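You operate a simulated robot arm through the tools that you are given. There is no shell and no other tool. Be economical: measure what you need, move in short steps, check, and stop when the job is done.

Carry out the task below with a simulated two-armed robot. There is one attempt and no reset: what you move stays moved.

## Task
Hold the fine sieve on the steel table steady with one hand, lift the teal brush out of it with the other and set it down on the steel table.
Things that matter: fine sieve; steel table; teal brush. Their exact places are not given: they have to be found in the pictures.

The check looks at the end state, three seconds after you hand in, the way a careful person would. Anything else that was tipped, shoved, dropped, spilled or broken makes it a failure.

## Robot
Two 6-joint arms with two-finger parallel grippers on one trunk, on a base that drives. Base frame: it is fixed to the floor where the robot stands at the start and does not move with it; the origin is under the middle of the robot, x ahead of it, y to its left, z up. Units: mm, rad, N and s.
The left shoulder is at the start at [60, 187, 1097], the right one opposite. With the tool pointing down near the work surface each hand reaches from about 260 to 620 mm from the robot's upright axis, wherever it stands, measured 20 degrees to its own side. Places, roughly: steel table [800, 100, 800]. Payload 1.57 kg a hand.
The TCP of each hand is the grasp point between the finger pads, 30 mm short of the fingertips. In the tool frame z runs along the fingers and y along their closing line. The gripper opens to 110 mm. The fingers are 24 mm wide and 12 mm thick; the gripper's body (48 by 112 mm) begins 78 mm behind the TCP.
Orientation is that of the tool frame in the base frame, as a unit quaternion [w, x, y, z]. With the fingers straight down and closing along the base's y, the tool's x points along the base's -x, its y along +y and its z along -z.

## Interface
- The arms move only by the tool move_arm. It takes "left_increments", "right_increments" or both (then of equal length, played together; a hand with none holds still); each is a list of rows, each a list of 3 entries, a list of its own where there are three numbers: the shift along the base's x, y, z in m, then the turn, a rotation vector about the base's x, y, z in rad, then the finger opening in m, from 0 to 0.11. In form: [[[dx, dy, dz], [rx, ry, rz], jaw], ...]. A call has 1 to 8 rows; each row is the pose to reach, as a shift and turn from the pose commanded when the call began. Rows are played at 5 a second. More than 50 mm and 0.15 rad between two rows, or a gripper value outside its range, and nothing of the call is played. Where a pose cannot be reached the arm comes as near as it can. A force on the tool above 40 N (or 10 N above the force at the start of the call, whichever is more), or a blocked arm, ends the call early, and 0.2 s more pass. Each finger travels about 153 mm/s and halts on what it meets, pressing with about 42 N; the grip force reading is that of the motor and also rises with nothing between the fingers. The clock runs only during rows and for 0.2 s after the last one: add rows that repeat a pose to give the fingers time. It gives the time, the measured TCP pose, the force on the tool (base axes), the opening and the grip force at its end, in the units of the frame above (readings bear some noise), with the torque about the TCP (base axes, N m) and any sound that the robot's microphone picked up.
- Cameras (640 x 400 px; columns grow to the right, rows downward): "scene" is now at [0.1, 29.6, 1630.7]; the picture's right is [0.30, -0.95, 0.00], its down [-0.79, -0.25, -0.55] and it looks along [0.53, 0.17, -0.83] (base axes); focal length 278 px, centre (320, 200). "left" rides on the left gripper at [70, -16, -141] in its tool frame; the picture's right is [0.23, 0.97, 0.00], its down [-0.86, 0.20, -0.48] and it looks along [-0.47, 0.11, 0.88] (tool axes); focal length 222 px, centre (320, 200). "right" rides on the right gripper at [70, 16, -141] in its tool frame; the picture's right is [-0.23, 0.97, 0.00], its down [-0.86, -0.20, -0.48] and it looks along [-0.47, -0.11, 0.88] (tool axes); focal length 222 px, centre (320, 200).
- grab_frame(camera): a new picture of that camera. No time passes.
- raise_lower(by): slides the trunk up (or, below 0, down) by that many mm; the arms and the scene camera ride with it, the base frame stays. It gives what a move gives, with no picture.
- roll_base(legs): drives the robot by 1 to 6 legs, each [ahead, left, turn to the left] in mm, mm and rad, along the robot's own axes; the way and the turn of a leg run together, so that a leg with both is an arc; at most 1500 mm and 3.142 rad a leg. The arms and the cameras ride along, it lands a little off, and it stops where it bumps. It gives what a move gives.
- pan_tilt(pan, tilt): turns the head with the scene camera to pan (to the left, within 1.501 rad either way) and tilt (down, from -0.506 to 1.204), counted from straight ahead of the robot. It gives what a move gives.
- measure_at(camera, pixels): there is no depth. For up to 12 entries [column, row, z] of the newest picture of that camera ("zoom" is the newest enlarged one), the place [x, y] in the base frame at which the ray of that pixel passes the height z, good to about 3 mm, but the place of the scene camera against the robot may be out by one fixed shift of up to 12 mm in any direction. No time passes.
- inspect(camera, box): a new picture of the part [left, top, right, bottom] of that camera's present view, enlarged. No time passes.
- job_done(): hands the job in; it is judged then, once.

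Work in short steps. Measure before you move; look again where a grasp or a placing could have gone wrong, and mend it. You have 80 turns and 58 pictures in all, those below and enlarged ones among them. Open the grippers and draw the arms clear of the work before you hand the job in, unless the task says otherwise; then end with one line.

The tools are called as a command line: name --argument value ..., lists and objects as JSON in quotes. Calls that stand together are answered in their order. move_arm: Moves the arms, as the interface text tells. Its arguments: {"type":"object","properties":{"left_increments":{"type":"array"},"right_increments":{"type":"array"}},"required":[]} The other tools are called the same way: raise_lower (by) slides the trunk up or down; roll_base (legs) drives the base; pan_tilt (pan, tilt) turns the head that bears the scene camera; grab_frame (camera) takes a picture; measure_at (camera, pixels) gives the place at which the rays of pixels pass given heights; inspect (camera, box) takes an enlarged picture of a part of a camera's view; job_done () hands the job in.

At the start:

```text
time_s: 0.0
left_tool_pos: [417.1, 215.2, 1142.9]
left_tcp_rot: [0.002, 0.001, 1.0, 0.0]
left_force: [-0.3, 0.6, 0.2]
left_torque: [-0.03, 0.01, -0.02]
left_gripper_width: 110.2
left_gripper_force: 0.1
right_tool_pos: [441.5, -153.8, 1124.4]
right_tcp_rot: [0.0, 0.0, 1.0, 0.001]
right_force: [0.0, -0.1, -0.2]
right_torque: [-0.03, 0.0, 0.02]
right_gripper_width: 110.0
right_gripper_force: 0.0
trunk travel left (down, up): [-725.0, 265.0]
robot x, y, heading: [3.4, -1.4, -0.002]
head pan, tilt: [0.307, 0.986]
```

scene: 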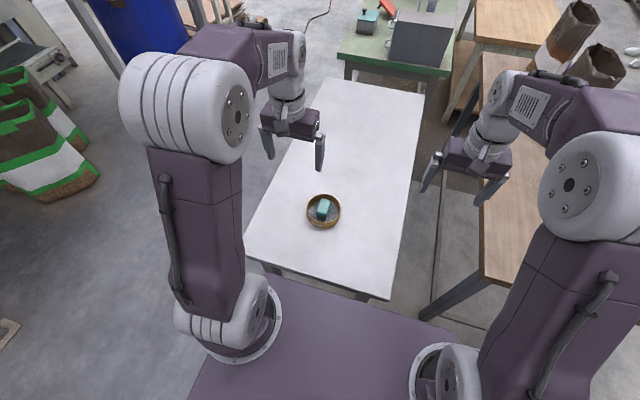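
right: 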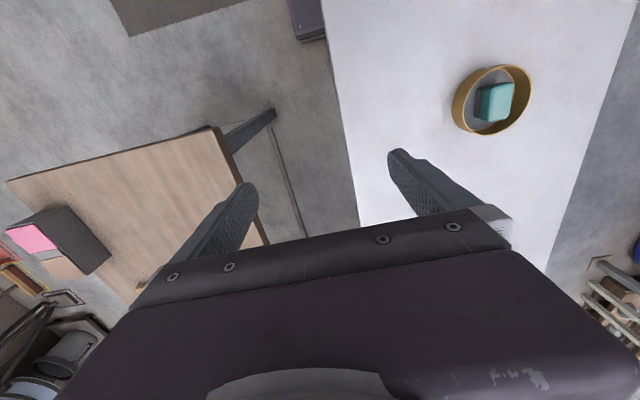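
left: 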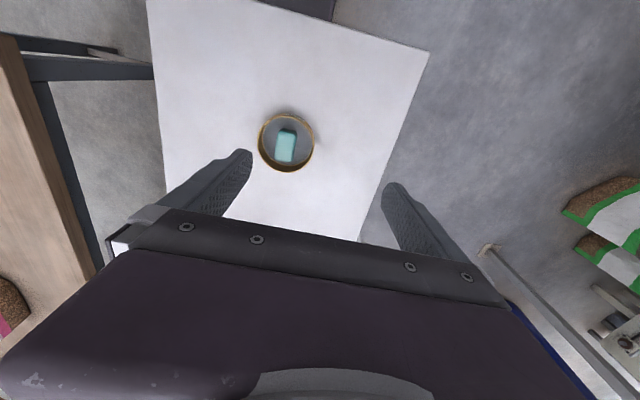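

The sieve is near scene pixel (323,211) with the teal brush inside. I enlarge that part and measure it at several heights.

inspect --camera "scene" --box '[280, 180, 370, 236]'

inspect --camera "left" --box '[236, 95, 340, 185]'

measure_at --camera "scene" --pixels '[[306, 211, 830], [341, 211, 830], [323, 194, 830], [323, 229, 830], [323, 209, 830], [331, 79, 800], [424, 94, 800], [247, 258, 800], [390, 299, 800]]'

measure_at --camera "left" --pixels '[[258, 143, 830], [314, 143, 830], [286, 115, 830], [286, 171, 830], [286, 147, 830], [428, 51, 800], [147, 0, 800]]'

measure_at --camera "right" --pixels '[[453, 106, 830], [530, 85, 830], [495, 66, 830], [490, 135, 830], [494, 100, 830], [357, 226, 800]]'

```text
7.11 times, centred on (325, 208) of scene
```

zoom: 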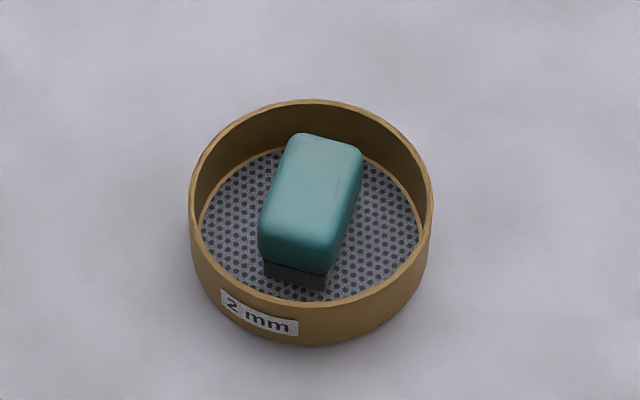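

```text
4.44 times, centred on (288, 140) of left
```

zoom: 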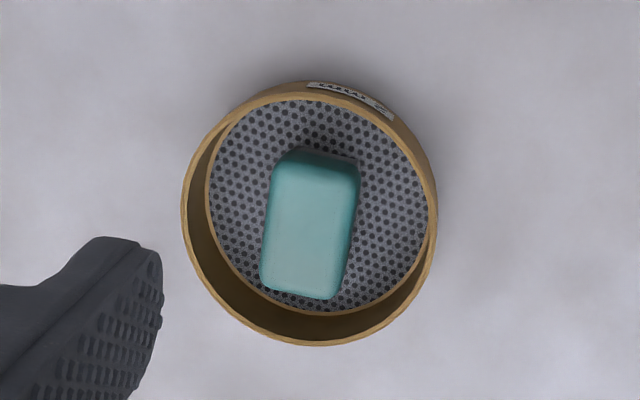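

```text
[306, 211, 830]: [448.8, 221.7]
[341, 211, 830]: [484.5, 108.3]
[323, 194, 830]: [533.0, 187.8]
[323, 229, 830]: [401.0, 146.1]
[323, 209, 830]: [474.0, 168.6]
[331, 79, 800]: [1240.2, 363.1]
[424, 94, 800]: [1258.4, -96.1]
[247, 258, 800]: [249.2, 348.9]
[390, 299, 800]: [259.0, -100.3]
```

```text
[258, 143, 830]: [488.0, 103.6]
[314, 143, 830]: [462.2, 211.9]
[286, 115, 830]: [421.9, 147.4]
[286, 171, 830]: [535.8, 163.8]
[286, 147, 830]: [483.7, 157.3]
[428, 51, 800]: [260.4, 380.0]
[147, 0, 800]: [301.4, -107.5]
```

```text
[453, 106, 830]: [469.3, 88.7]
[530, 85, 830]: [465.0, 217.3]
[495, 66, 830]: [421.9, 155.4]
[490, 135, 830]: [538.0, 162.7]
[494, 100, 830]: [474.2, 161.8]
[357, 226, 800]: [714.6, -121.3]
```

The sieve is about 115 mm wide, at roughly (476,160), with the brush's long axis nearly along x. I drive left about 130 mm so that both hands reach it comfortably. The hands are well above the table.

roll_base --legs '[[0, 130, 0]]'

```text
time_s: 1.3
left_tool_pos: [416.7, 343.1, 1142.9]
left_tcp_rot: [0.001, 0.0, 1.0, 0.003]
left_force: [-0.4, 0.6, -0.6]
left_torque: [0.04, 0.01, 0.0]
left_gripper_width: 110.0
left_gripper_force: 0.0
right_tool_pos: [442.0, -26.2, 1125.3]
right_tcp_rot: [0.0, -0.001, 1.0, 0.001]
right_force: [-0.1, -0.5, -0.5]
right_torque: [0.0, -0.01, 0.0]
right_gripper_width: 110.0
right_gripper_force: 0.1
trunk travel left (down, up): [-725.0, 265.0]
robot x, y, heading: [-0.6, 128.8, -0.0]
head pan, tilt: [0.307, 0.986]
```

I now take close-ups from both hand cameras, which sit on opposite sides of the sieve, to triangulate the heights.

grab_frame --camera "right"

grab_frame --camera "left"

```text
52 pictures are left
```

right: 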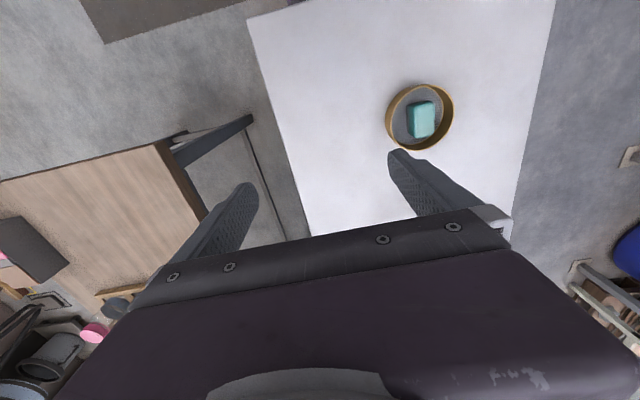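

```text
51 pictures are left
```

left: 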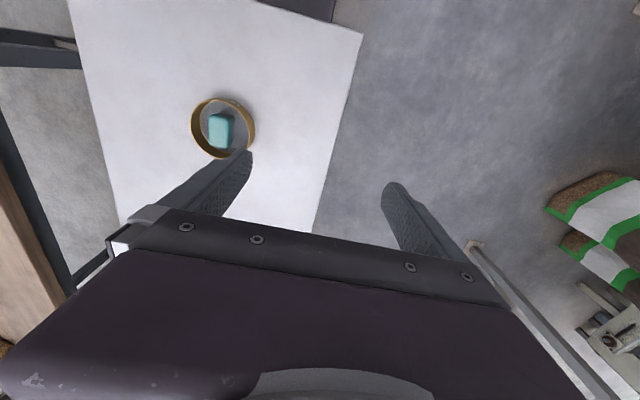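

I move the right hand to about (460,140,1005), above the sieve, for a near view. The fingertips stay well above the rim.

move_arm --right_increments '[[[0.004, 0.04, -0.025], [0, 0, 0], 0.11], [[0.008, 0.08, -0.05], [0, 0, 0], 0.11], [[0.012, 0.12, -0.075], [0, 0, 0], 0.11], [[0.016, 0.155, -0.1], [0, 0, 0], 0.11], [[0.018, 0.166, -0.12], [0, 0, 0], 0.11]]'

grab_frame --camera "right"

inspect --camera "left" --box '[176, 88, 272, 168]'

```text
time_s: 2.5
left_tool_pos: [416.5, 344.8, 1143.6]
left_tcp_rot: [0.002, 0.0, 1.0, 0.0]
left_force: [0.5, -0.3, 0.5]
left_torque: [-0.03, 0.02, 0.0]
left_gripper_width: 109.9
left_gripper_force: 0.1
right_tool_pos: [462.1, 141.5, 1003.4]
right_tcp_rot: [0.0, -0.001, 1.0, 0.0]
right_force: [-0.2, 0.5, -0.8]
right_torque: [-0.03, -0.02, -0.01]
right_gripper_width: 110.1
right_gripper_force: 0.0
trunk travel left (down, up): [-725.0, 265.0]
robot x, y, heading: [-1.5, 129.1, 0.003]
head pan, tilt: [0.307, 0.986]
```

```text
50 pictures are left
```

right: 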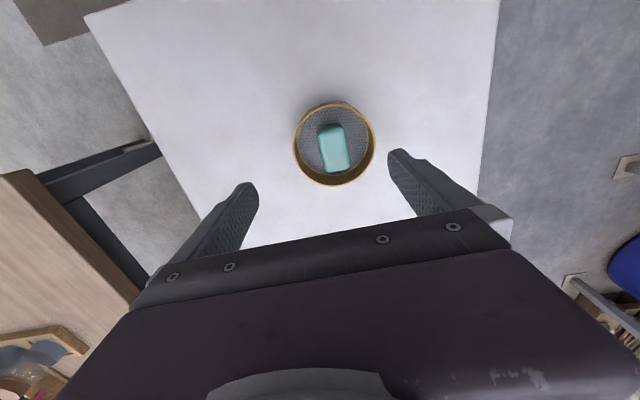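

```text
5.00 times, centred on (224, 128) of left
```

zoom: 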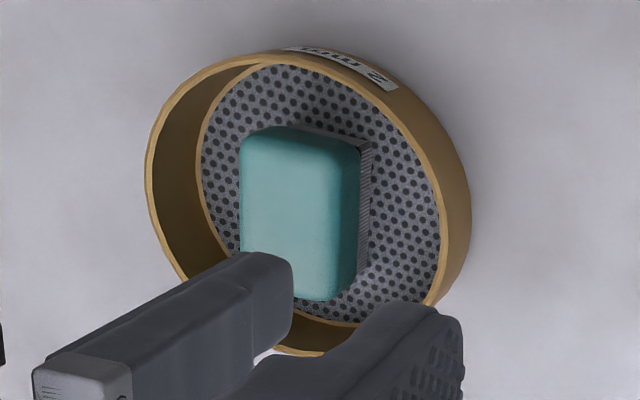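

I measure the left enlargement first: rim extremes at (147,175) and (449,230), wall foot at (470,210), brush top edges at about (240,150) and (360,160).

measure_at --camera "zoom" --pixels '[[147, 175, 830], [147, 175, 850], [449, 230, 830], [449, 230, 850], [470, 210, 800], [242, 150, 830], [242, 150, 850], [360, 160, 830], [360, 160, 850], [357, 265, 830], [357, 265, 850], [280, 50, 850]]'

inspect --camera "right" --box '[271, 90, 399, 196]'

```text
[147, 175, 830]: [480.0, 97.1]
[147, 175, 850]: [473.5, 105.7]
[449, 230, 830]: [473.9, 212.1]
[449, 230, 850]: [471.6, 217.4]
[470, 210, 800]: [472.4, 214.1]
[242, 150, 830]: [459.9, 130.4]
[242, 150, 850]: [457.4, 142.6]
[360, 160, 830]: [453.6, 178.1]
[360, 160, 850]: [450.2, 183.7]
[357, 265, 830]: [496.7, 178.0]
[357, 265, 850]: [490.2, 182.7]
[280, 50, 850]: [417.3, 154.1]
```

```text
3.77 times, centred on (335, 143) of right
```

zoom: 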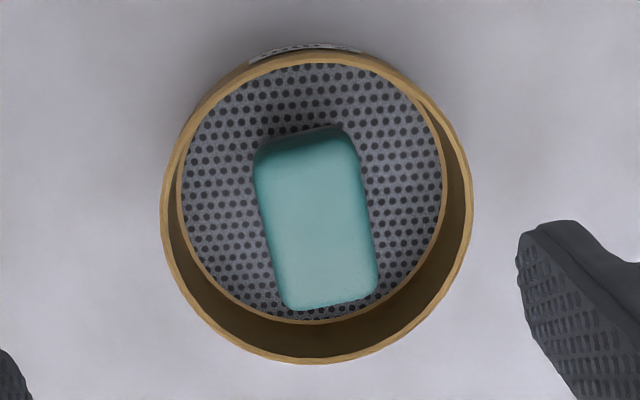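

Now the right enlargement: rim at (161,210), (473,200), (315,53), (318,363), and the brush corners.

measure_at --camera "zoom" --pixels '[[161, 210, 838], [473, 200, 838], [315, 53, 838], [318, 363, 838], [255, 180, 838], [255, 180, 850], [360, 165, 838], [360, 165, 850], [378, 280, 838], [285, 308, 838], [335, 305, 838], [290, 135, 838]]'

```text
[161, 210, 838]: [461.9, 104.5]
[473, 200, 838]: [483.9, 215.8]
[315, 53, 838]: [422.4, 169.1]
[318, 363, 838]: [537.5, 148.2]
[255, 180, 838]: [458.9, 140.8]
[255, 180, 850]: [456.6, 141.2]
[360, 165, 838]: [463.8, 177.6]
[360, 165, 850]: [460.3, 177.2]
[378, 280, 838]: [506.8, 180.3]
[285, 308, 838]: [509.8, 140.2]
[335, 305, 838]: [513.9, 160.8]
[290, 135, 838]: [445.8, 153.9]
```

The sieve's rim is centred at about (480,160), with its top at z≈838 and an outer radius of about 57. The brush runs x 448–512 and y 141–180, with its top at about 848. The left hand will pinch the +y wall and the right hand will take the brush by its ends, closing along x. I draw the right hand off while yawing it, and bring the left over the +y wall.

move_arm --right_increments '[[[0, -0.02, 0.005], [0, 0, 0.147], 0.11], [[0, -0.04, 0.01], [0, 0, 0.294], 0.11], [[0, -0.06, 0.015], [0, 0, 0.441], 0.11], [[0, -0.08, 0.02], [0, 0, 0.588], 0.11], [[0, -0.1, 0.025], [0, 0, 0.735], 0.11], [[0, -0.115, 0.03], [0, 0, 0.882], 0.11], [[0, -0.13, 0.035], [0, 0, 1.029], 0.11], [[0, -0.14, 0.04], [0, 0, 1.176], 0.11]]' --left_increments '[[[0.008, -0.01, -0.03], [0, 0, 0], 0.11], [[0.016, -0.02, -0.06], [0, 0, 0], 0.11], [[0.024, -0.03, -0.09], [0, 0, 0], 0.09], [[0.032, -0.05, -0.12], [0, 0, 0], 0.07], [[0.04, -0.07, -0.15], [0, 0, 0], 0.05], [[0.048, -0.09, -0.18], [-0.05, 0, 0], 0.04], [[0.056, -0.11, -0.21], [-0.1, 0, 0], 0.034], [[0.0635, -0.1293, -0.238], [-0.15, 0, 0], 0.034]]'

move_arm --right_increments '[[[0, 0, 0], [0, 0, 0.13], 0.11], [[0, 0, 0], [0, 0, 0.26], 0.11], [[0, 0, 0], [0, 0, 0.395], 0.11]]'

grab_frame --camera "left"

grab_frame --camera "scene"

```text
time_s: 4.3
left_tool_pos: [479.2, 213.4, 905.6]
left_tcp_rot: [0.002, -0.001, 0.997, -0.075]
left_force: [0.0, -0.4, -0.4]
left_torque: [0.01, 0.01, -0.03]
left_gripper_width: 33.8
left_gripper_force: 0.0
right_tool_pos: [461.4, -0.3, 1047.1]
right_tcp_rot: [0.0, -0.556, 0.831, -0.001]
right_force: [0.4, 0.2, -0.2]
right_torque: [0.0, 0.01, 0.0]
right_gripper_width: 110.0
right_gripper_force: 0.1
trunk travel left (down, up): [-725.0, 265.0]
robot x, y, heading: [2.6, 126.0, 0.005]
head pan, tilt: [0.307, 0.986]
```

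```text
time_s: 5.1
left_tool_pos: [478.2, 213.3, 905.7]
left_tcp_rot: [0.002, 0.0, 0.997, -0.074]
left_force: [0.0, -0.1, 0.5]
left_torque: [-0.01, -0.04, 0.0]
left_gripper_width: 34.0
left_gripper_force: 0.1
right_tool_pos: [460.7, 2.5, 1045.3]
right_tcp_rot: [0.0, 0.709, -0.705, 0.0]
right_force: [0.5, 0.1, 0.5]
right_torque: [-0.01, 0.01, -0.01]
right_gripper_width: 109.9
right_gripper_force: 0.1
trunk travel left (down, up): [-725.0, 265.0]
robot x, y, heading: [0.2, 127.7, 0.005]
head pan, tilt: [0.307, 0.986]
```

```text
47 pictures are left
```

left: 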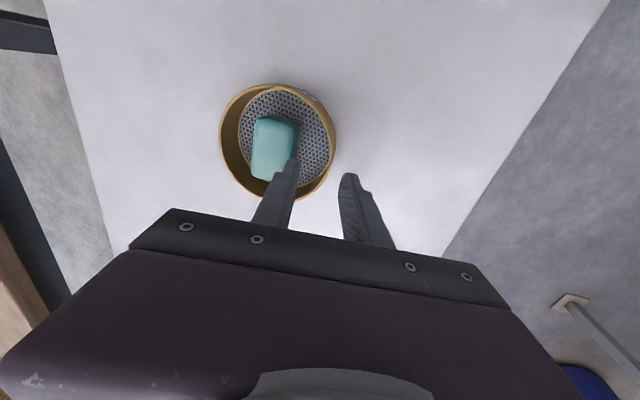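

```text
46 pictures are left
```

scene: 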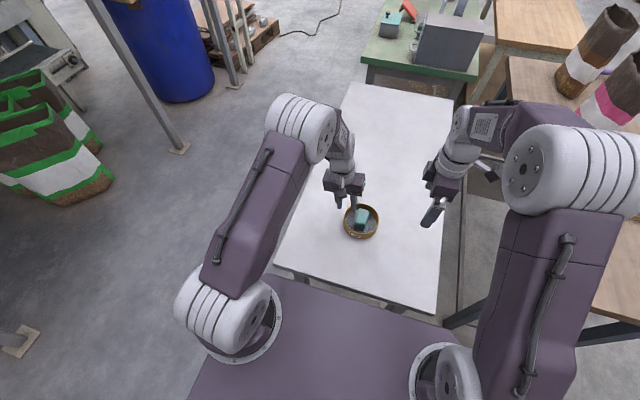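

The left hand hovers over the +y wall. I measure the rim and brush again from this nearer view.

inspect --camera "left" --box '[208, 70, 352, 210]'

```text
2.86 times, centred on (280, 140) of left
```

zoom: 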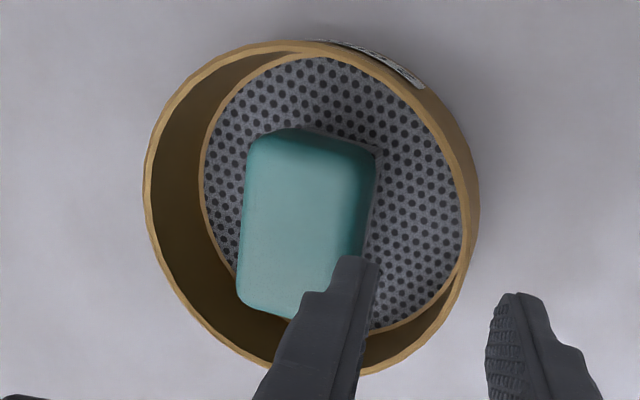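

measure_at --camera "zoom" --pixels '[[146, 180, 838], [475, 210, 838], [290, 43, 838], [375, 373, 838], [245, 190, 846], [376, 180, 840], [237, 300, 846], [370, 255, 876], [490, 310, 876], [466, 265, 838]]'

```text
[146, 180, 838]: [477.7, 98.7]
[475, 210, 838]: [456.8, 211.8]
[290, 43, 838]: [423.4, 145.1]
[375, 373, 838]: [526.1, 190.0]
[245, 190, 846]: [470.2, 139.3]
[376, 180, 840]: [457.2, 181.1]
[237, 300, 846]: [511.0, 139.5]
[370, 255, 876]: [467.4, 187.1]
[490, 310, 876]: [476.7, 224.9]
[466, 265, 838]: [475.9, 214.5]
```

Combining the views, the rim top is near z≈845, R≈55, centred at (479,160), so the wall midline on the +y side is at y≈213. The tilt carries the tips 3 mm to −y, so I descend with a shift of +2.5 mm in y to TCP z≈858, fingers still open.

move_arm --left_increments '[[[0, 0.001, -0.016], [0, 0, 0], 0.034], [[0, 0.002, -0.032], [0, 0, 0], 0.034], [[0, 0.0025, -0.048], [0, 0, 0], 0.034]]'

inspect --camera "left" --box '[200, 50, 400, 220]'

inspect --camera "scene" --box '[310, 150, 420, 250]'

```text
time_s: 5.9
left_tool_pos: [479.8, 216.9, 855.7]
left_tcp_rot: [0.001, 0.0, 0.997, -0.074]
left_force: [0.0, 0.7, 0.6]
left_torque: [0.01, 0.0, -0.02]
left_gripper_width: 33.9
left_gripper_force: 0.1
right_tool_pos: [460.8, 2.1, 1045.8]
right_tcp_rot: [0.0, 0.708, -0.706, 0.0]
right_force: [0.2, 0.3, 1.3]
right_torque: [0.01, 0.01, -0.01]
right_gripper_width: 109.8
right_gripper_force: 0.1
trunk travel left (down, up): [-725.0, 265.0]
robot x, y, heading: [-0.1, 129.4, 0.001]
head pan, tilt: [0.307, 0.986]
```

```text
2.35 times, centred on (300, 135) of left
```

zoom: 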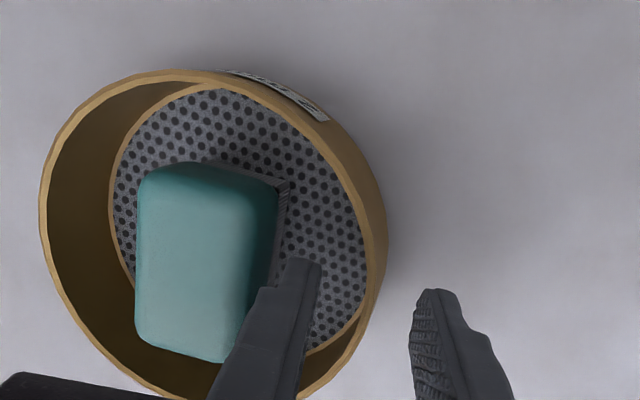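

```text
4.00 times, centred on (365, 200) of scene
```

zoom: 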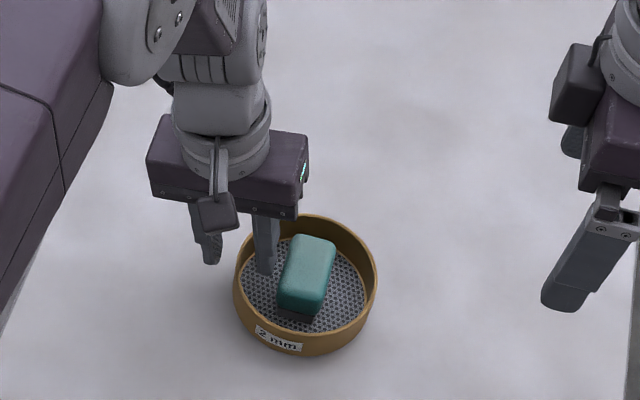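

Inner finger is inside and outer finger outside. I check the centring by measuring the tip edges (322,265), (412,295) and the wall silhouette (387,240) at tip height.

measure_at --camera "zoom" --pixels '[[320, 265, 826], [411, 295, 826], [387, 240, 826], [384, 265, 826], [374, 265, 845], [368, 290, 845], [385, 255, 845], [272, 250, 840]]'

```text
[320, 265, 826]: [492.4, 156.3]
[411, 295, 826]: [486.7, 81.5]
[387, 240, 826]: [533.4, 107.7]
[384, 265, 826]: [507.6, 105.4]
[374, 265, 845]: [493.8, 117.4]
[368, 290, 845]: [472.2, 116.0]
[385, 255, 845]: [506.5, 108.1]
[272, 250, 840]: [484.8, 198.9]
```

The newest enlargement was the scene one, so I convert those pixels to the full left picture and measure there.

grab_frame --camera "left"

measure_at --camera "left" --pixels '[[300.5, 163, 826], [338.3, 172, 826], [328.5, 152, 826], [328.5, 158, 845], [327, 170, 845], [319, 160, 845], [297, 140, 840], [286, 170, 840]]'

```text
42 pictures are left
```

left: 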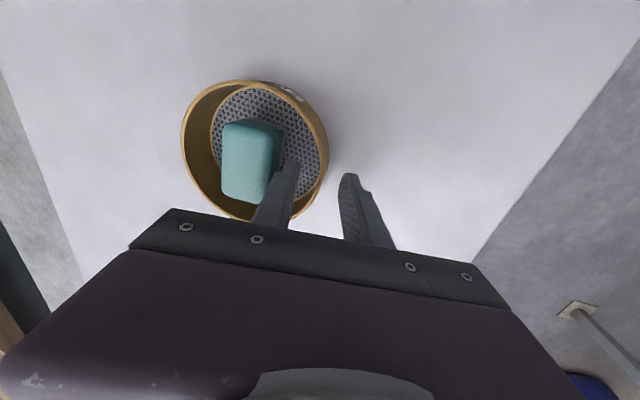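

```text
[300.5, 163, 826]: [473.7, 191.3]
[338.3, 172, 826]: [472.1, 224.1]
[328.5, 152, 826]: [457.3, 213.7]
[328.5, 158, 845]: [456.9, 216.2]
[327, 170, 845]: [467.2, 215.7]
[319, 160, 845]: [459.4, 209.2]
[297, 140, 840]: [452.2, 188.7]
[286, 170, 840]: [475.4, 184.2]
```

The tips' midpoint is about 5 mm to the inside of the wall's midline, so I shift 4 mm to +y, then close gently in steps.

move_arm --left_increments '[[[0, 0.004, 0], [0, 0, 0], 0.034], [[0, 0.004, 0], [0, 0, 0], 0.02], [[0, 0.004, 0], [0, 0, 0], 0.012]]'

inspect --camera "left" --box '[200, 50, 400, 220]'

```text
time_s: 6.7
left_tool_pos: [479.7, 221.2, 855.9]
left_tcp_rot: [0.002, -0.001, 0.997, -0.075]
left_force: [0.2, -0.1, 0.1]
left_torque: [-0.02, -0.02, -0.01]
left_gripper_width: 12.5
left_gripper_force: 0.2
right_tool_pos: [461.1, 1.6, 1045.3]
right_tcp_rot: [-0.001, 0.708, -0.707, 0.0]
right_force: [-0.1, 0.2, 0.1]
right_torque: [0.02, -0.03, -0.02]
right_gripper_width: 109.9
right_gripper_force: 0.1
trunk travel left (down, up): [-725.0, 265.0]
robot x, y, heading: [0.2, 124.7, 0.002]
head pan, tilt: [0.307, 0.986]
```

```text
2.35 times, centred on (300, 135) of left
```

zoom: 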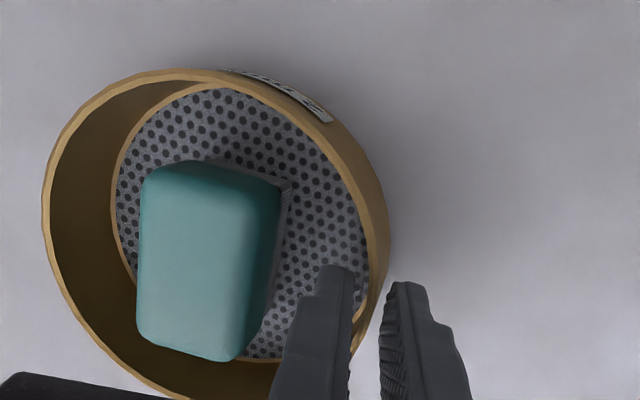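

The pads sit close around the wall. The sieve seems to have kept its place relative to the hand although the hand moved 4 mm, so I check its place in the scene picture.

inspect --camera "scene" --box '[310, 150, 420, 250]'

```text
4.00 times, centred on (365, 200) of scene
```

zoom: 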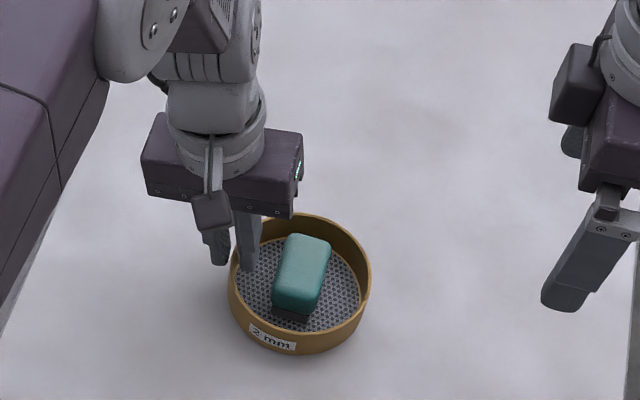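

The inner finger touched the wall and drew the sieve about 5 mm to +y. The wall now lies against the inner pad, so I shift the hand −4 mm in y while the jaw closes the last bit. The outer pad then comes in and the sieve stays still.

move_arm --left_increments '[[[0, -0.002, 0], [0, 0, 0], 0.0085], [[0, -0.004, 0], [0, 0, 0], 0.004], [[0, -0.004, 0], [0, 0, 0], 0.0], [[0, -0.004, 0], [0, 0, 0], 0.0]]'

inspect --camera "left" --box '[200, 50, 400, 220]'

inspect --camera "scene" --box '[310, 150, 420, 250]'

```text
time_s: 7.7
left_tool_pos: [480.1, 216.1, 858.0]
left_tcp_rot: [0.0, -0.001, 0.997, -0.074]
left_force: [0.1, -0.4, -1.8]
left_torque: [0.09, 0.01, -0.06]
left_gripper_width: 5.2
left_gripper_force: 25.6
right_tool_pos: [460.3, 2.1, 1044.3]
right_tcp_rot: [0.0, 0.708, -0.706, 0.001]
right_force: [-0.4, -0.4, -0.6]
right_torque: [0.03, 0.0, 0.03]
right_gripper_width: 110.0
right_gripper_force: 0.1
trunk travel left (down, up): [-725.0, 265.0]
robot x, y, heading: [1.2, 129.9, -0.0]
head pan, tilt: [0.307, 0.986]
```

```text
2.35 times, centred on (300, 135) of left
```

zoom: 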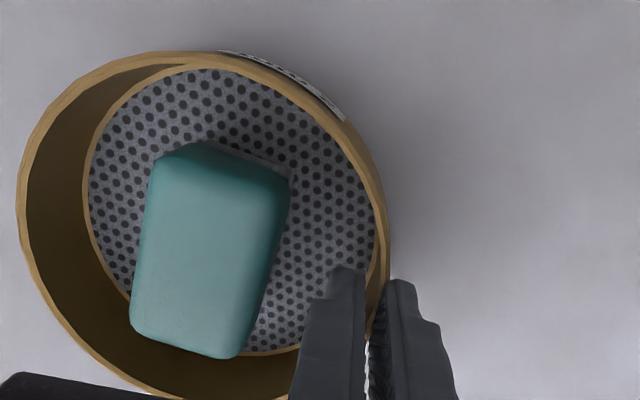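

```text
4.00 times, centred on (365, 200) of scene
```

zoom: 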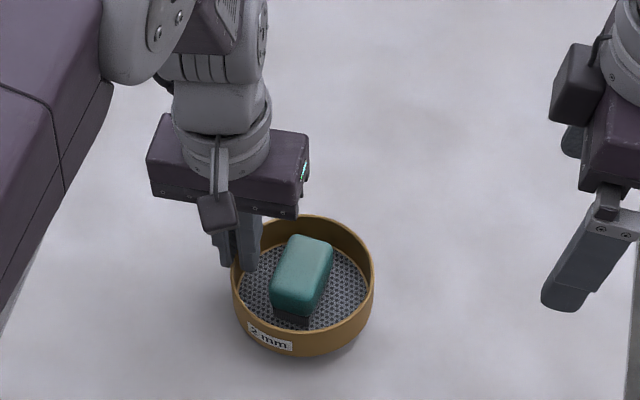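

The wall is gripped at 5.2 mm and 25 N, but the tilted pads may have tipped the sieve. I look closer for a gap beneath its −y side.

inspect --camera "scene" --box '[358, 198, 412, 242]'

grab_frame --camera "right"

```text
9.09 times, centred on (385, 220) of scene
```

zoom: 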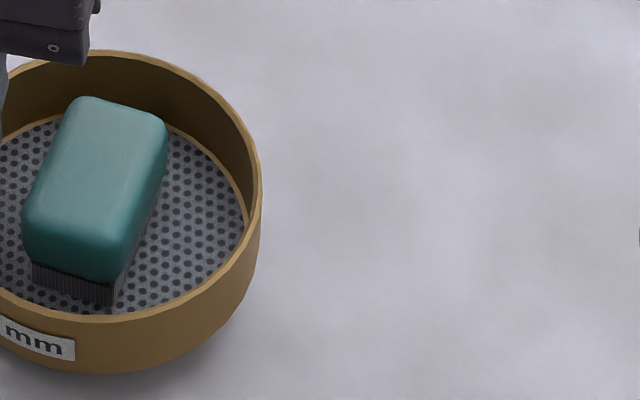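

```text
36 pictures are left
```

right: 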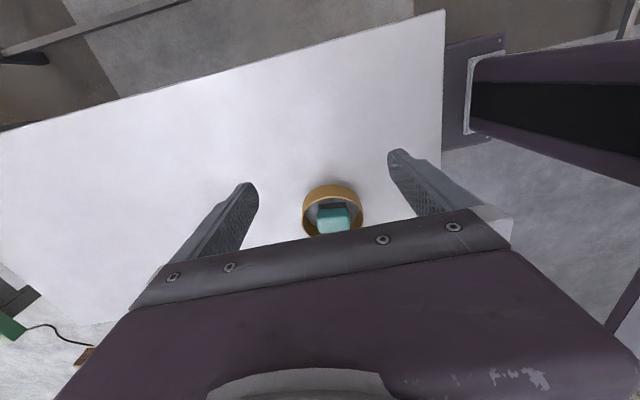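

The shadow below the lower-right rim hints that the −y side is slightly lifted. I level it by turning the left hand back half way, pivoting on the wall's foot, and check the forces.

move_arm --left_increments '[[[0, -0.0015, 0], [0.025, 0, 0], 0.0], [[0, -0.003, 0], [0.05, 0, 0], 0.0], [[0, -0.0043, 0], [0.075, 0, 0], 0.0]]'

inspect --camera "scene" --box '[358, 198, 412, 242]'

```text
time_s: 8.5
left_tool_pos: [478.4, 213.0, 857.5]
left_tcp_rot: [0.002, 0.0, 0.999, -0.036]
left_force: [-0.2, -0.7, 0.2]
left_torque: [0.09, -0.02, -0.02]
left_gripper_width: 4.9
left_gripper_force: 25.4
right_tool_pos: [460.8, 1.8, 1046.9]
right_tcp_rot: [0.0, 0.708, -0.706, 0.0]
right_force: [0.8, -0.5, 0.6]
right_torque: [0.0, -0.01, -0.02]
right_gripper_width: 110.0
right_gripper_force: 0.0
trunk travel left (down, up): [-725.0, 265.0]
robot x, y, heading: [0.2, 127.9, -0.001]
head pan, tilt: [0.307, 0.986]
```

```text
9.09 times, centred on (385, 220) of scene
```

zoom: 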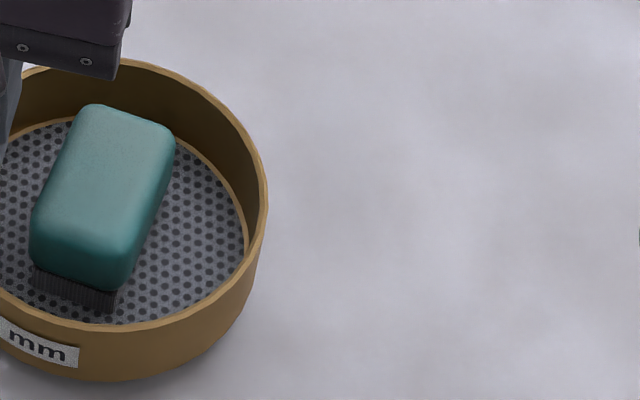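

The −y rim dropped with the turn, and the torque of 0.09 says the sieve still hangs from the hand. I turn the rest.

move_arm --left_increments '[[[0, -0.0015, 0], [0.025, 0, 0], 0.0], [[0, -0.003, 0], [0.05, 0, 0], 0.0], [[0, -0.0043, 0], [0.075, 0, 0], 0.0]]'

inspect --camera "scene" --box '[340, 192, 400, 242]'

```text
time_s: 9.3
left_tool_pos: [479.8, 208.2, 858.8]
left_tcp_rot: [0.003, 0.0, 1.0, 0.001]
left_force: [0.3, 1.3, 6.5]
left_torque: [-0.24, -0.47, 0.11]
left_gripper_width: 5.1
left_gripper_force: 26.1
right_tool_pos: [460.6, 1.8, 1046.4]
right_tcp_rot: [0.0, 0.708, -0.707, 0.0]
right_force: [0.0, 0.4, -1.3]
right_torque: [0.03, -0.01, -0.02]
right_gripper_width: 110.1
right_gripper_force: 0.1
trunk travel left (down, up): [-725.0, 265.0]
robot x, y, heading: [0.2, 130.2, -0.005]
head pan, tilt: [0.307, 0.986]
```

```text
8.00 times, centred on (370, 217) of scene
```

zoom: 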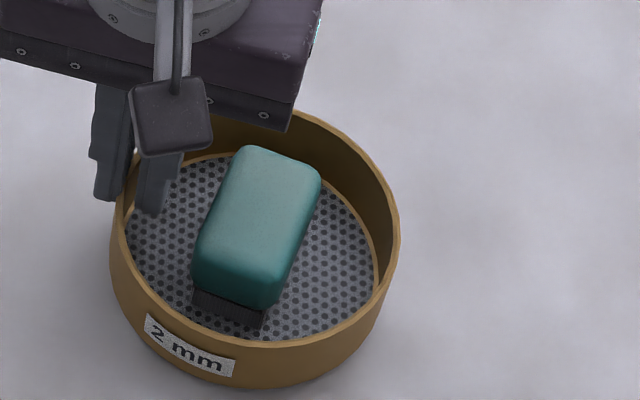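

The sieve is level and pressed lightly on the table (6.5 N) with the left hand upright. Now I tilt the right hand (top toward −y) and bring it near, to y≈85, to look at the brush from its side.

move_arm --right_increments '[[[0.006, 0.02, -0.02], [0.12, 0, 0], 0.1], [[0.012, 0.04, -0.04], [0.24, 0, 0], 0.09], [[0.018, 0.06, -0.06], [0.36, 0, 0], 0.08], [[0.018, 0.083, -0.08], [0.45, 0, 0], 0.074]]'

grab_frame --camera "right"

```text
time_s: 10.3
left_tool_pos: [479.7, 208.8, 857.4]
left_tcp_rot: [0.002, 0.0, 1.0, 0.001]
left_force: [1.6, 2.1, 6.7]
left_torque: [-0.12, -0.54, 0.14]
left_gripper_width: 4.8
left_gripper_force: 25.9
right_tool_pos: [478.8, 85.7, 965.3]
right_tcp_rot: [-0.158, 0.691, -0.688, -0.157]
right_force: [0.9, -0.5, 0.7]
right_torque: [-0.02, 0.0, 0.0]
right_gripper_width: 74.3
right_gripper_force: 0.0
trunk travel left (down, up): [-725.0, 265.0]
robot x, y, heading: [0.3, 130.3, 0.001]
head pan, tilt: [0.307, 0.986]
```

```text
33 pictures are left
```

right: 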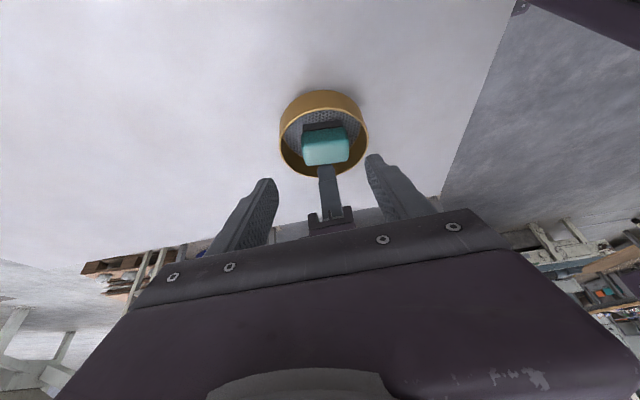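

The tilted hand sees the brush between its fingers. I enlarge the brush to measure its ends.

inspect --camera "right" --box '[264, 80, 384, 185]'

```text
3.81 times, centred on (324, 132) of right
```

zoom: 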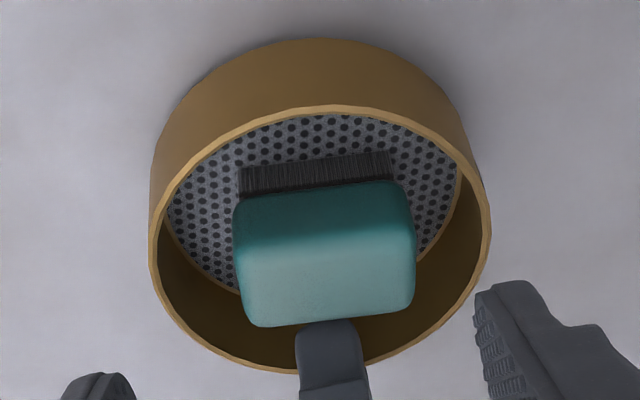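

measure_at --camera "zoom" --pixels '[[238, 280, 840], [416, 265, 840], [234, 220, 835], [411, 200, 835], [255, 326, 848], [400, 312, 848], [150, 240, 845], [490, 240, 845], [320, 106, 845], [270, 370, 845], [325, 322, 845]]'

```text
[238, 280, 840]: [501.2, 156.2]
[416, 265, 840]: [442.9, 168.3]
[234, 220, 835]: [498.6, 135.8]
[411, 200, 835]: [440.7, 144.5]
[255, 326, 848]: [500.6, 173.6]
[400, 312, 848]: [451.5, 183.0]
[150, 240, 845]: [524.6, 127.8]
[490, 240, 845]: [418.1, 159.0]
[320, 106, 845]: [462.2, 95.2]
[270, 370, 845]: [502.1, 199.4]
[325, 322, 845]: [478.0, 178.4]
```

Right-camera readings are steeply slanted, so I cross-check the brush's yaw and its offset in the rim with the scene camera.

inspect --camera "scene" --box '[340, 192, 400, 242]'

measure_at --camera "zoom" --pixels '[[236, 158, 850], [196, 245, 850], [319, 185, 845], [280, 290, 845], [275, 150, 850], [230, 300, 840], [110, 225, 843], [399, 235, 843], [275, 347, 843], [330, 122, 843]]'

```text
8.00 times, centred on (370, 217) of scene
```

zoom: 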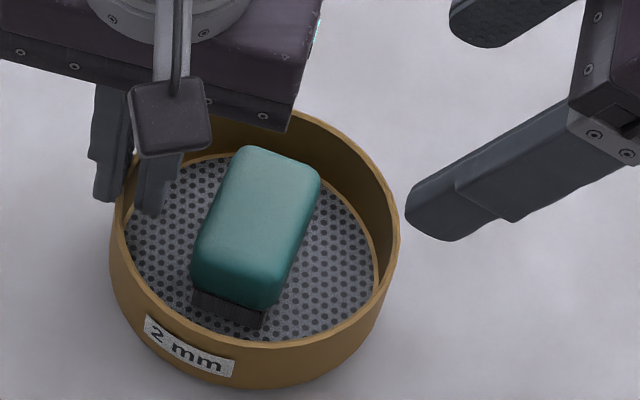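

```text
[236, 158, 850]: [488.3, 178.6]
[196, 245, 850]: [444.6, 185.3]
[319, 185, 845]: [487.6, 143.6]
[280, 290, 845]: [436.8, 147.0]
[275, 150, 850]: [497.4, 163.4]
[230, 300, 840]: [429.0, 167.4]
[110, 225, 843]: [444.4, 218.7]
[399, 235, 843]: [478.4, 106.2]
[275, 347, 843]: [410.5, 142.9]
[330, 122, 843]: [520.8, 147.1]
```

Scene (correcting its shift) puts the sieve centre near (478,156) and the brush at about (477,157), turned roughly −7°. I move the right hand to a hover at (477,145,900), with yaw −0.12, so the tilted fingertips straddle the brush's ends from above.

move_arm --right_increments '[[[0, 0.02, -0.02], [0, 0, -0.04], 0.074], [[-0.001, 0.04, -0.04], [0, 0, -0.08], 0.074], [[-0.002, 0.06, -0.062], [0, 0, -0.12], 0.074]]'

inspect --camera "right" --box '[220, 60, 420, 225]'

inspect --camera "scene" --box '[340, 182, 410, 242]'

```text
time_s: 11.1
left_tool_pos: [480.4, 208.5, 857.3]
left_tcp_rot: [0.001, 0.001, 1.0, 0.0]
left_force: [1.4, 0.2, 7.3]
left_torque: [-0.06, -0.47, 0.07]
left_gripper_width: 4.9
left_gripper_force: 25.3
right_tool_pos: [474.2, 145.2, 903.6]
right_tcp_rot: [0.168, -0.647, 0.729, 0.148]
right_force: [0.5, 0.4, -0.2]
right_torque: [-0.02, 0.01, 0.02]
right_gripper_width: 74.0
right_gripper_force: 0.1
trunk travel left (down, up): [-725.0, 265.0]
robot x, y, heading: [1.1, 128.1, 0.0]
head pan, tilt: [0.307, 0.986]
```

```text
2.42 times, centred on (320, 142) of right
```

zoom: 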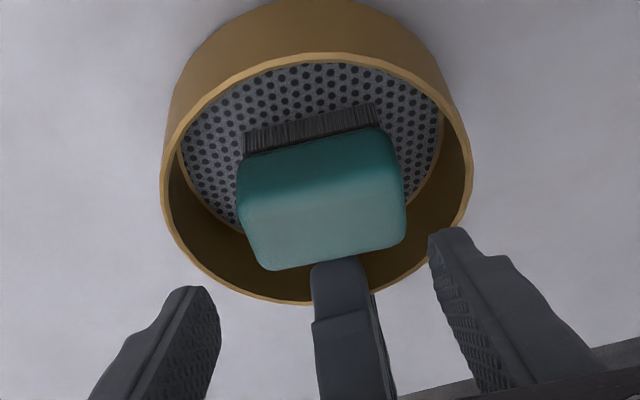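

```text
6.67 times, centred on (375, 212) of scene
```

zoom: 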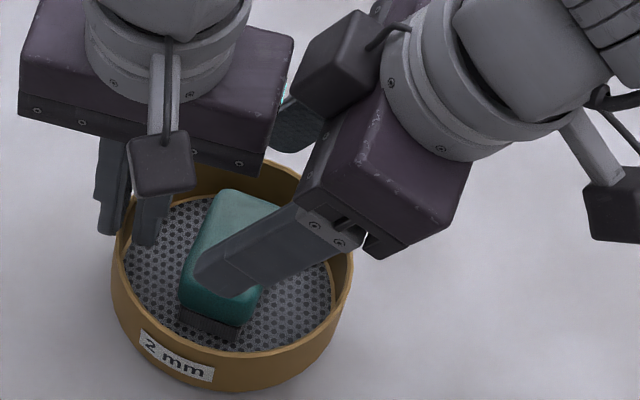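

I convert the enlargement's pixels to a fresh full right picture and compare fingertip midpoint with brush midpoint.

grab_frame --camera "right"

measure_at --camera "right" --pixels '[[277, 184, 874], [365.5, 163, 874], [287, 142, 842], [355, 147, 842], [288, 155, 848], [354, 155, 848], [256, 140, 843], [384, 128, 843], [315, 83, 843], [317, 185, 843]]'

```text
28 pictures are left
```

right: 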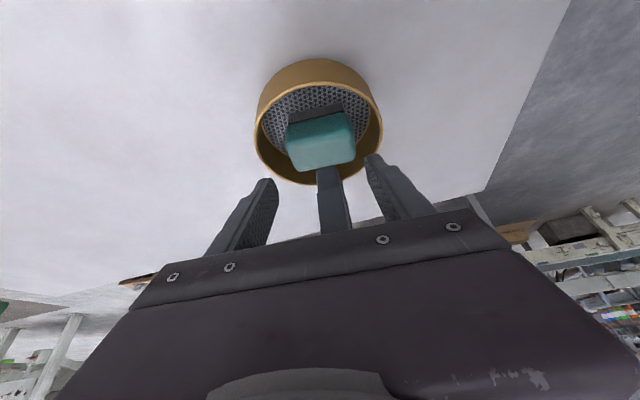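

```text
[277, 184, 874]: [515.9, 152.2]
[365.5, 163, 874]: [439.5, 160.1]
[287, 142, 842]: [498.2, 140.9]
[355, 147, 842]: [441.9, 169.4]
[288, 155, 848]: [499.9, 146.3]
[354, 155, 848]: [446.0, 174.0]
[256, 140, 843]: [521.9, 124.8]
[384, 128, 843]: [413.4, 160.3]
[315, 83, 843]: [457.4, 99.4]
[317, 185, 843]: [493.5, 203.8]
```

Fingers' midpoint is about 6 mm to +x of the brush in the right view. I cross-check the near finger against the near wall in the scene enlargement.

measure_at --camera "zoom" --pixels '[[200, 285, 874], [225, 295, 870], [250, 293, 872], [225, 352, 843], [150, 320, 843], [181, 300, 835], [245, 322, 835], [210, 318, 832], [350, 270, 843], [112, 265, 843]]'

```text
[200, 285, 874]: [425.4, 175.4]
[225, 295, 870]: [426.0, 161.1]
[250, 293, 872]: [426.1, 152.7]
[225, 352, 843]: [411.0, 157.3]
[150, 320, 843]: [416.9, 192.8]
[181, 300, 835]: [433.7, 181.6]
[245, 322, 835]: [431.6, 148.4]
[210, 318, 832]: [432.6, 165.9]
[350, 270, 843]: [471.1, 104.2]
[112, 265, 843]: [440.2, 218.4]
```

Both views agree: the near finger would land on the brush's near end, so I shift −7 mm in x, yaw a touch more, go down 15 mm and look again.

move_arm --right_increments '[[[-0.0035, -0.001, 0], [0, 0, -0.02], 0.074], [[-0.007, -0.001, -0.007], [0, 0, -0.03], 0.074], [[-0.007, -0.001, -0.016], [0, 0, -0.03], 0.074]]'

inspect --camera "right" --box '[220, 60, 420, 225]'

inspect --camera "scene" --box '[340, 190, 400, 242]'

```text
time_s: 11.9
left_tool_pos: [478.7, 207.6, 856.1]
left_tcp_rot: [0.001, 0.0, 1.0, 0.001]
left_force: [0.3, 1.2, 6.2]
left_torque: [-0.07, -0.41, 0.06]
left_gripper_width: 5.0
left_gripper_force: 25.2
right_tool_pos: [470.3, 143.3, 886.5]
right_tcp_rot: [0.17, -0.636, 0.738, 0.145]
right_force: [0.6, -0.2, 0.9]
right_torque: [0.0, 0.0, 0.01]
right_gripper_width: 73.8
right_gripper_force: 0.1
trunk travel left (down, up): [-725.0, 265.0]
robot x, y, heading: [0.5, 128.0, 0.004]
head pan, tilt: [0.307, 0.986]
```

```text
2.42 times, centred on (320, 142) of right
```

zoom: 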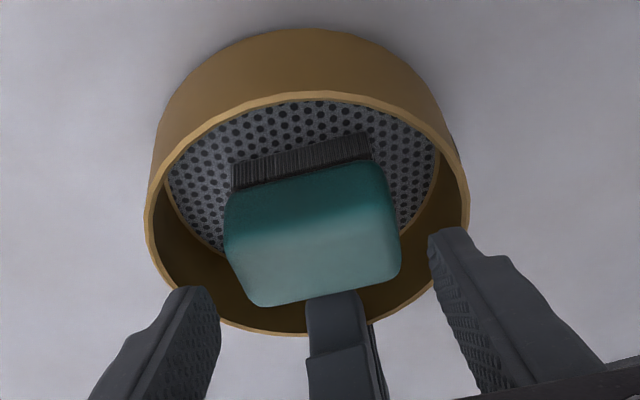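

```text
7.69 times, centred on (370, 216) of scene
```

zoom: 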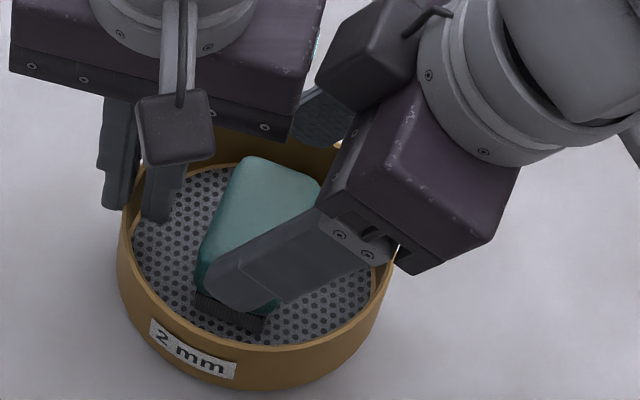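

measure_at --camera "zoom" --pixels '[[215, 303, 857], [240, 312, 854], [265, 307, 856], [205, 338, 843], [260, 350, 843], [197, 290, 830], [268, 315, 830], [230, 355, 843]]'

grab_frame --camera "right"

measure_at --camera "right" --pixels '[[278, 183, 857], [366, 160, 857], [281, 160, 843], [352, 147, 843], [294, 187, 850], [348, 176, 850], [322, 170, 850]]'

```text
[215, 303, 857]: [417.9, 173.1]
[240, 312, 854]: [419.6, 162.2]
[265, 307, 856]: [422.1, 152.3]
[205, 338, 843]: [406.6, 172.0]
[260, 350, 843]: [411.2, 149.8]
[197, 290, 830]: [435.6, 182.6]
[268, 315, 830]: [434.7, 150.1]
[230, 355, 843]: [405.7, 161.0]
```

```text
25 pictures are left
```

right: 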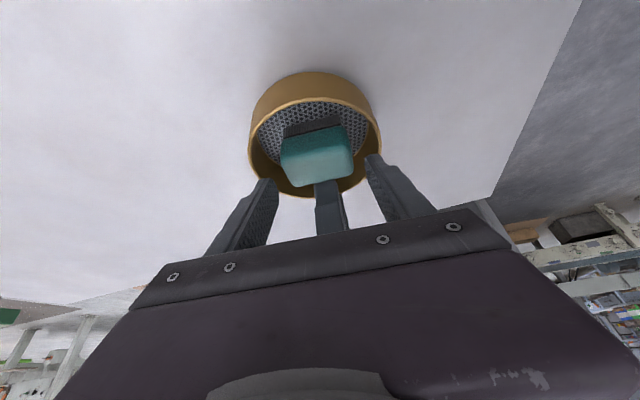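

```text
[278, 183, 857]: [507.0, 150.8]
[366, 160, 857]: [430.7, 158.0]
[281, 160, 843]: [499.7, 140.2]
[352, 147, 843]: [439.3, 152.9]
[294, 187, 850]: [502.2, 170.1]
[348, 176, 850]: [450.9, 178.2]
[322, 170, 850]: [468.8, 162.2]
```

The fingers (x 431–507) are now centred on the brush (439–500), with room to the walls. I narrow to 70 mm and descend 25 mm to bring the tips to about z 834.

move_arm --right_increments '[[[0, 0, -0.003], [0, 0, 0], 0.07], [[0, 0, -0.01], [0, 0, 0], 0.07], [[0, 0, -0.018], [0, 0, 0], 0.07], [[0, 0, -0.025], [0, 0, 0], 0.07]]'

inspect --camera "right" --box '[220, 60, 420, 225]'

inspect --camera "scene" --box '[340, 190, 400, 242]'

```text
time_s: 12.9
left_tool_pos: [480.1, 207.9, 857.9]
left_tcp_rot: [0.002, 0.0, 1.0, 0.001]
left_force: [-0.1, 1.0, 4.8]
left_torque: [-0.02, -0.33, 0.09]
left_gripper_width: 5.0
left_gripper_force: 25.1
right_tool_pos: [468.6, 143.7, 863.1]
right_tcp_rot: [0.169, -0.637, 0.738, 0.145]
right_force: [0.1, -0.4, 0.1]
right_torque: [0.0, -0.02, -0.01]
right_gripper_width: 70.2
right_gripper_force: 0.1
trunk travel left (down, up): [-725.0, 265.0]
robot x, y, heading: [0.7, 131.3, 0.004]
head pan, tilt: [0.307, 0.986]
```

```text
2.42 times, centred on (320, 142) of right
```

zoom: 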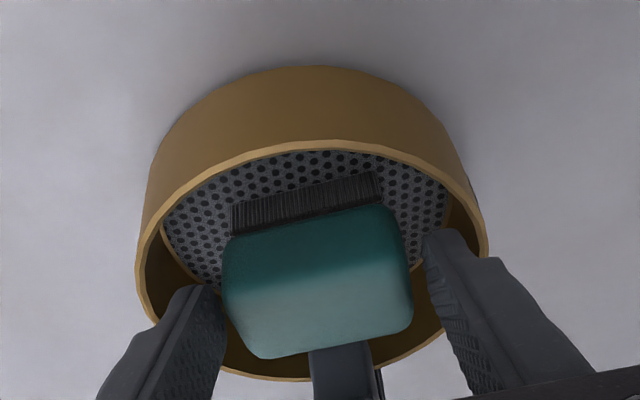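

```text
7.69 times, centred on (370, 216) of scene
```

zoom: 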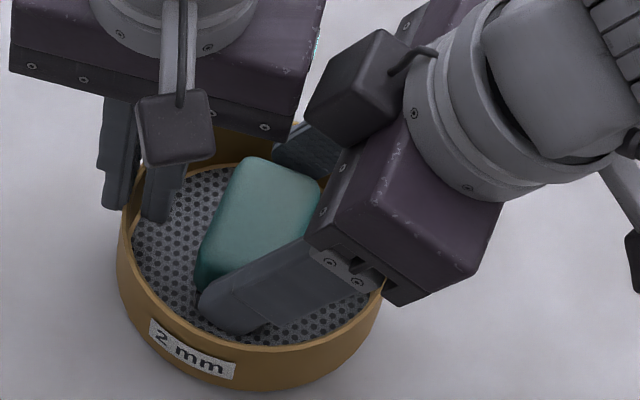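

Both fingers are inside, straddling the brush's ends, with no force. I go 3 mm lower and close.

move_arm --right_increments '[[[0, 0, -0.003], [0, 0, 0], 0.068], [[0, 0, -0.003], [0, 0, 0], 0.06], [[0, 0, -0.003], [0, 0, 0], 0.05], [[0, 0, -0.003], [0, 0, 0], 0.04], [[0, 0, -0.003], [0, 0, 0], 0.04]]'

inspect --camera "right" --box '[220, 60, 420, 225]'

```text
time_s: 14.1
left_tool_pos: [477.6, 208.5, 857.4]
left_tcp_rot: [0.002, 0.0, 1.0, 0.001]
left_force: [-1.9, 0.6, 2.8]
left_torque: [-0.07, -0.24, 0.05]
left_gripper_width: 5.0
left_gripper_force: 25.1
right_tool_pos: [468.6, 143.9, 858.9]
right_tcp_rot: [0.17, -0.635, 0.739, 0.145]
right_force: [0.3, -0.6, 0.5]
right_torque: [0.06, -0.02, 0.02]
right_gripper_width: 58.9
right_gripper_force: 42.2
trunk travel left (down, up): [-725.0, 265.0]
robot x, y, heading: [-0.3, 125.3, -0.0]
head pan, tilt: [0.307, 0.986]
```

```text
2.42 times, centred on (320, 142) of right
```

zoom: 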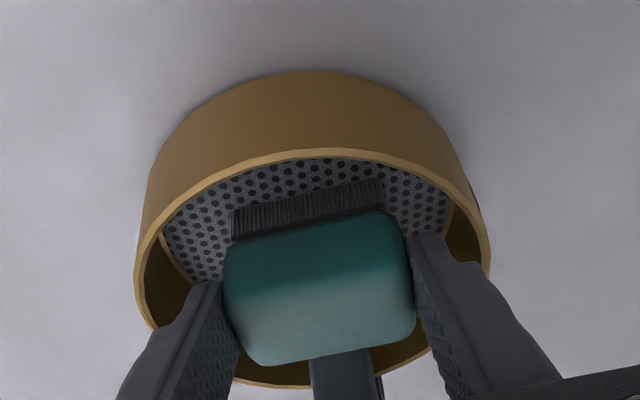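

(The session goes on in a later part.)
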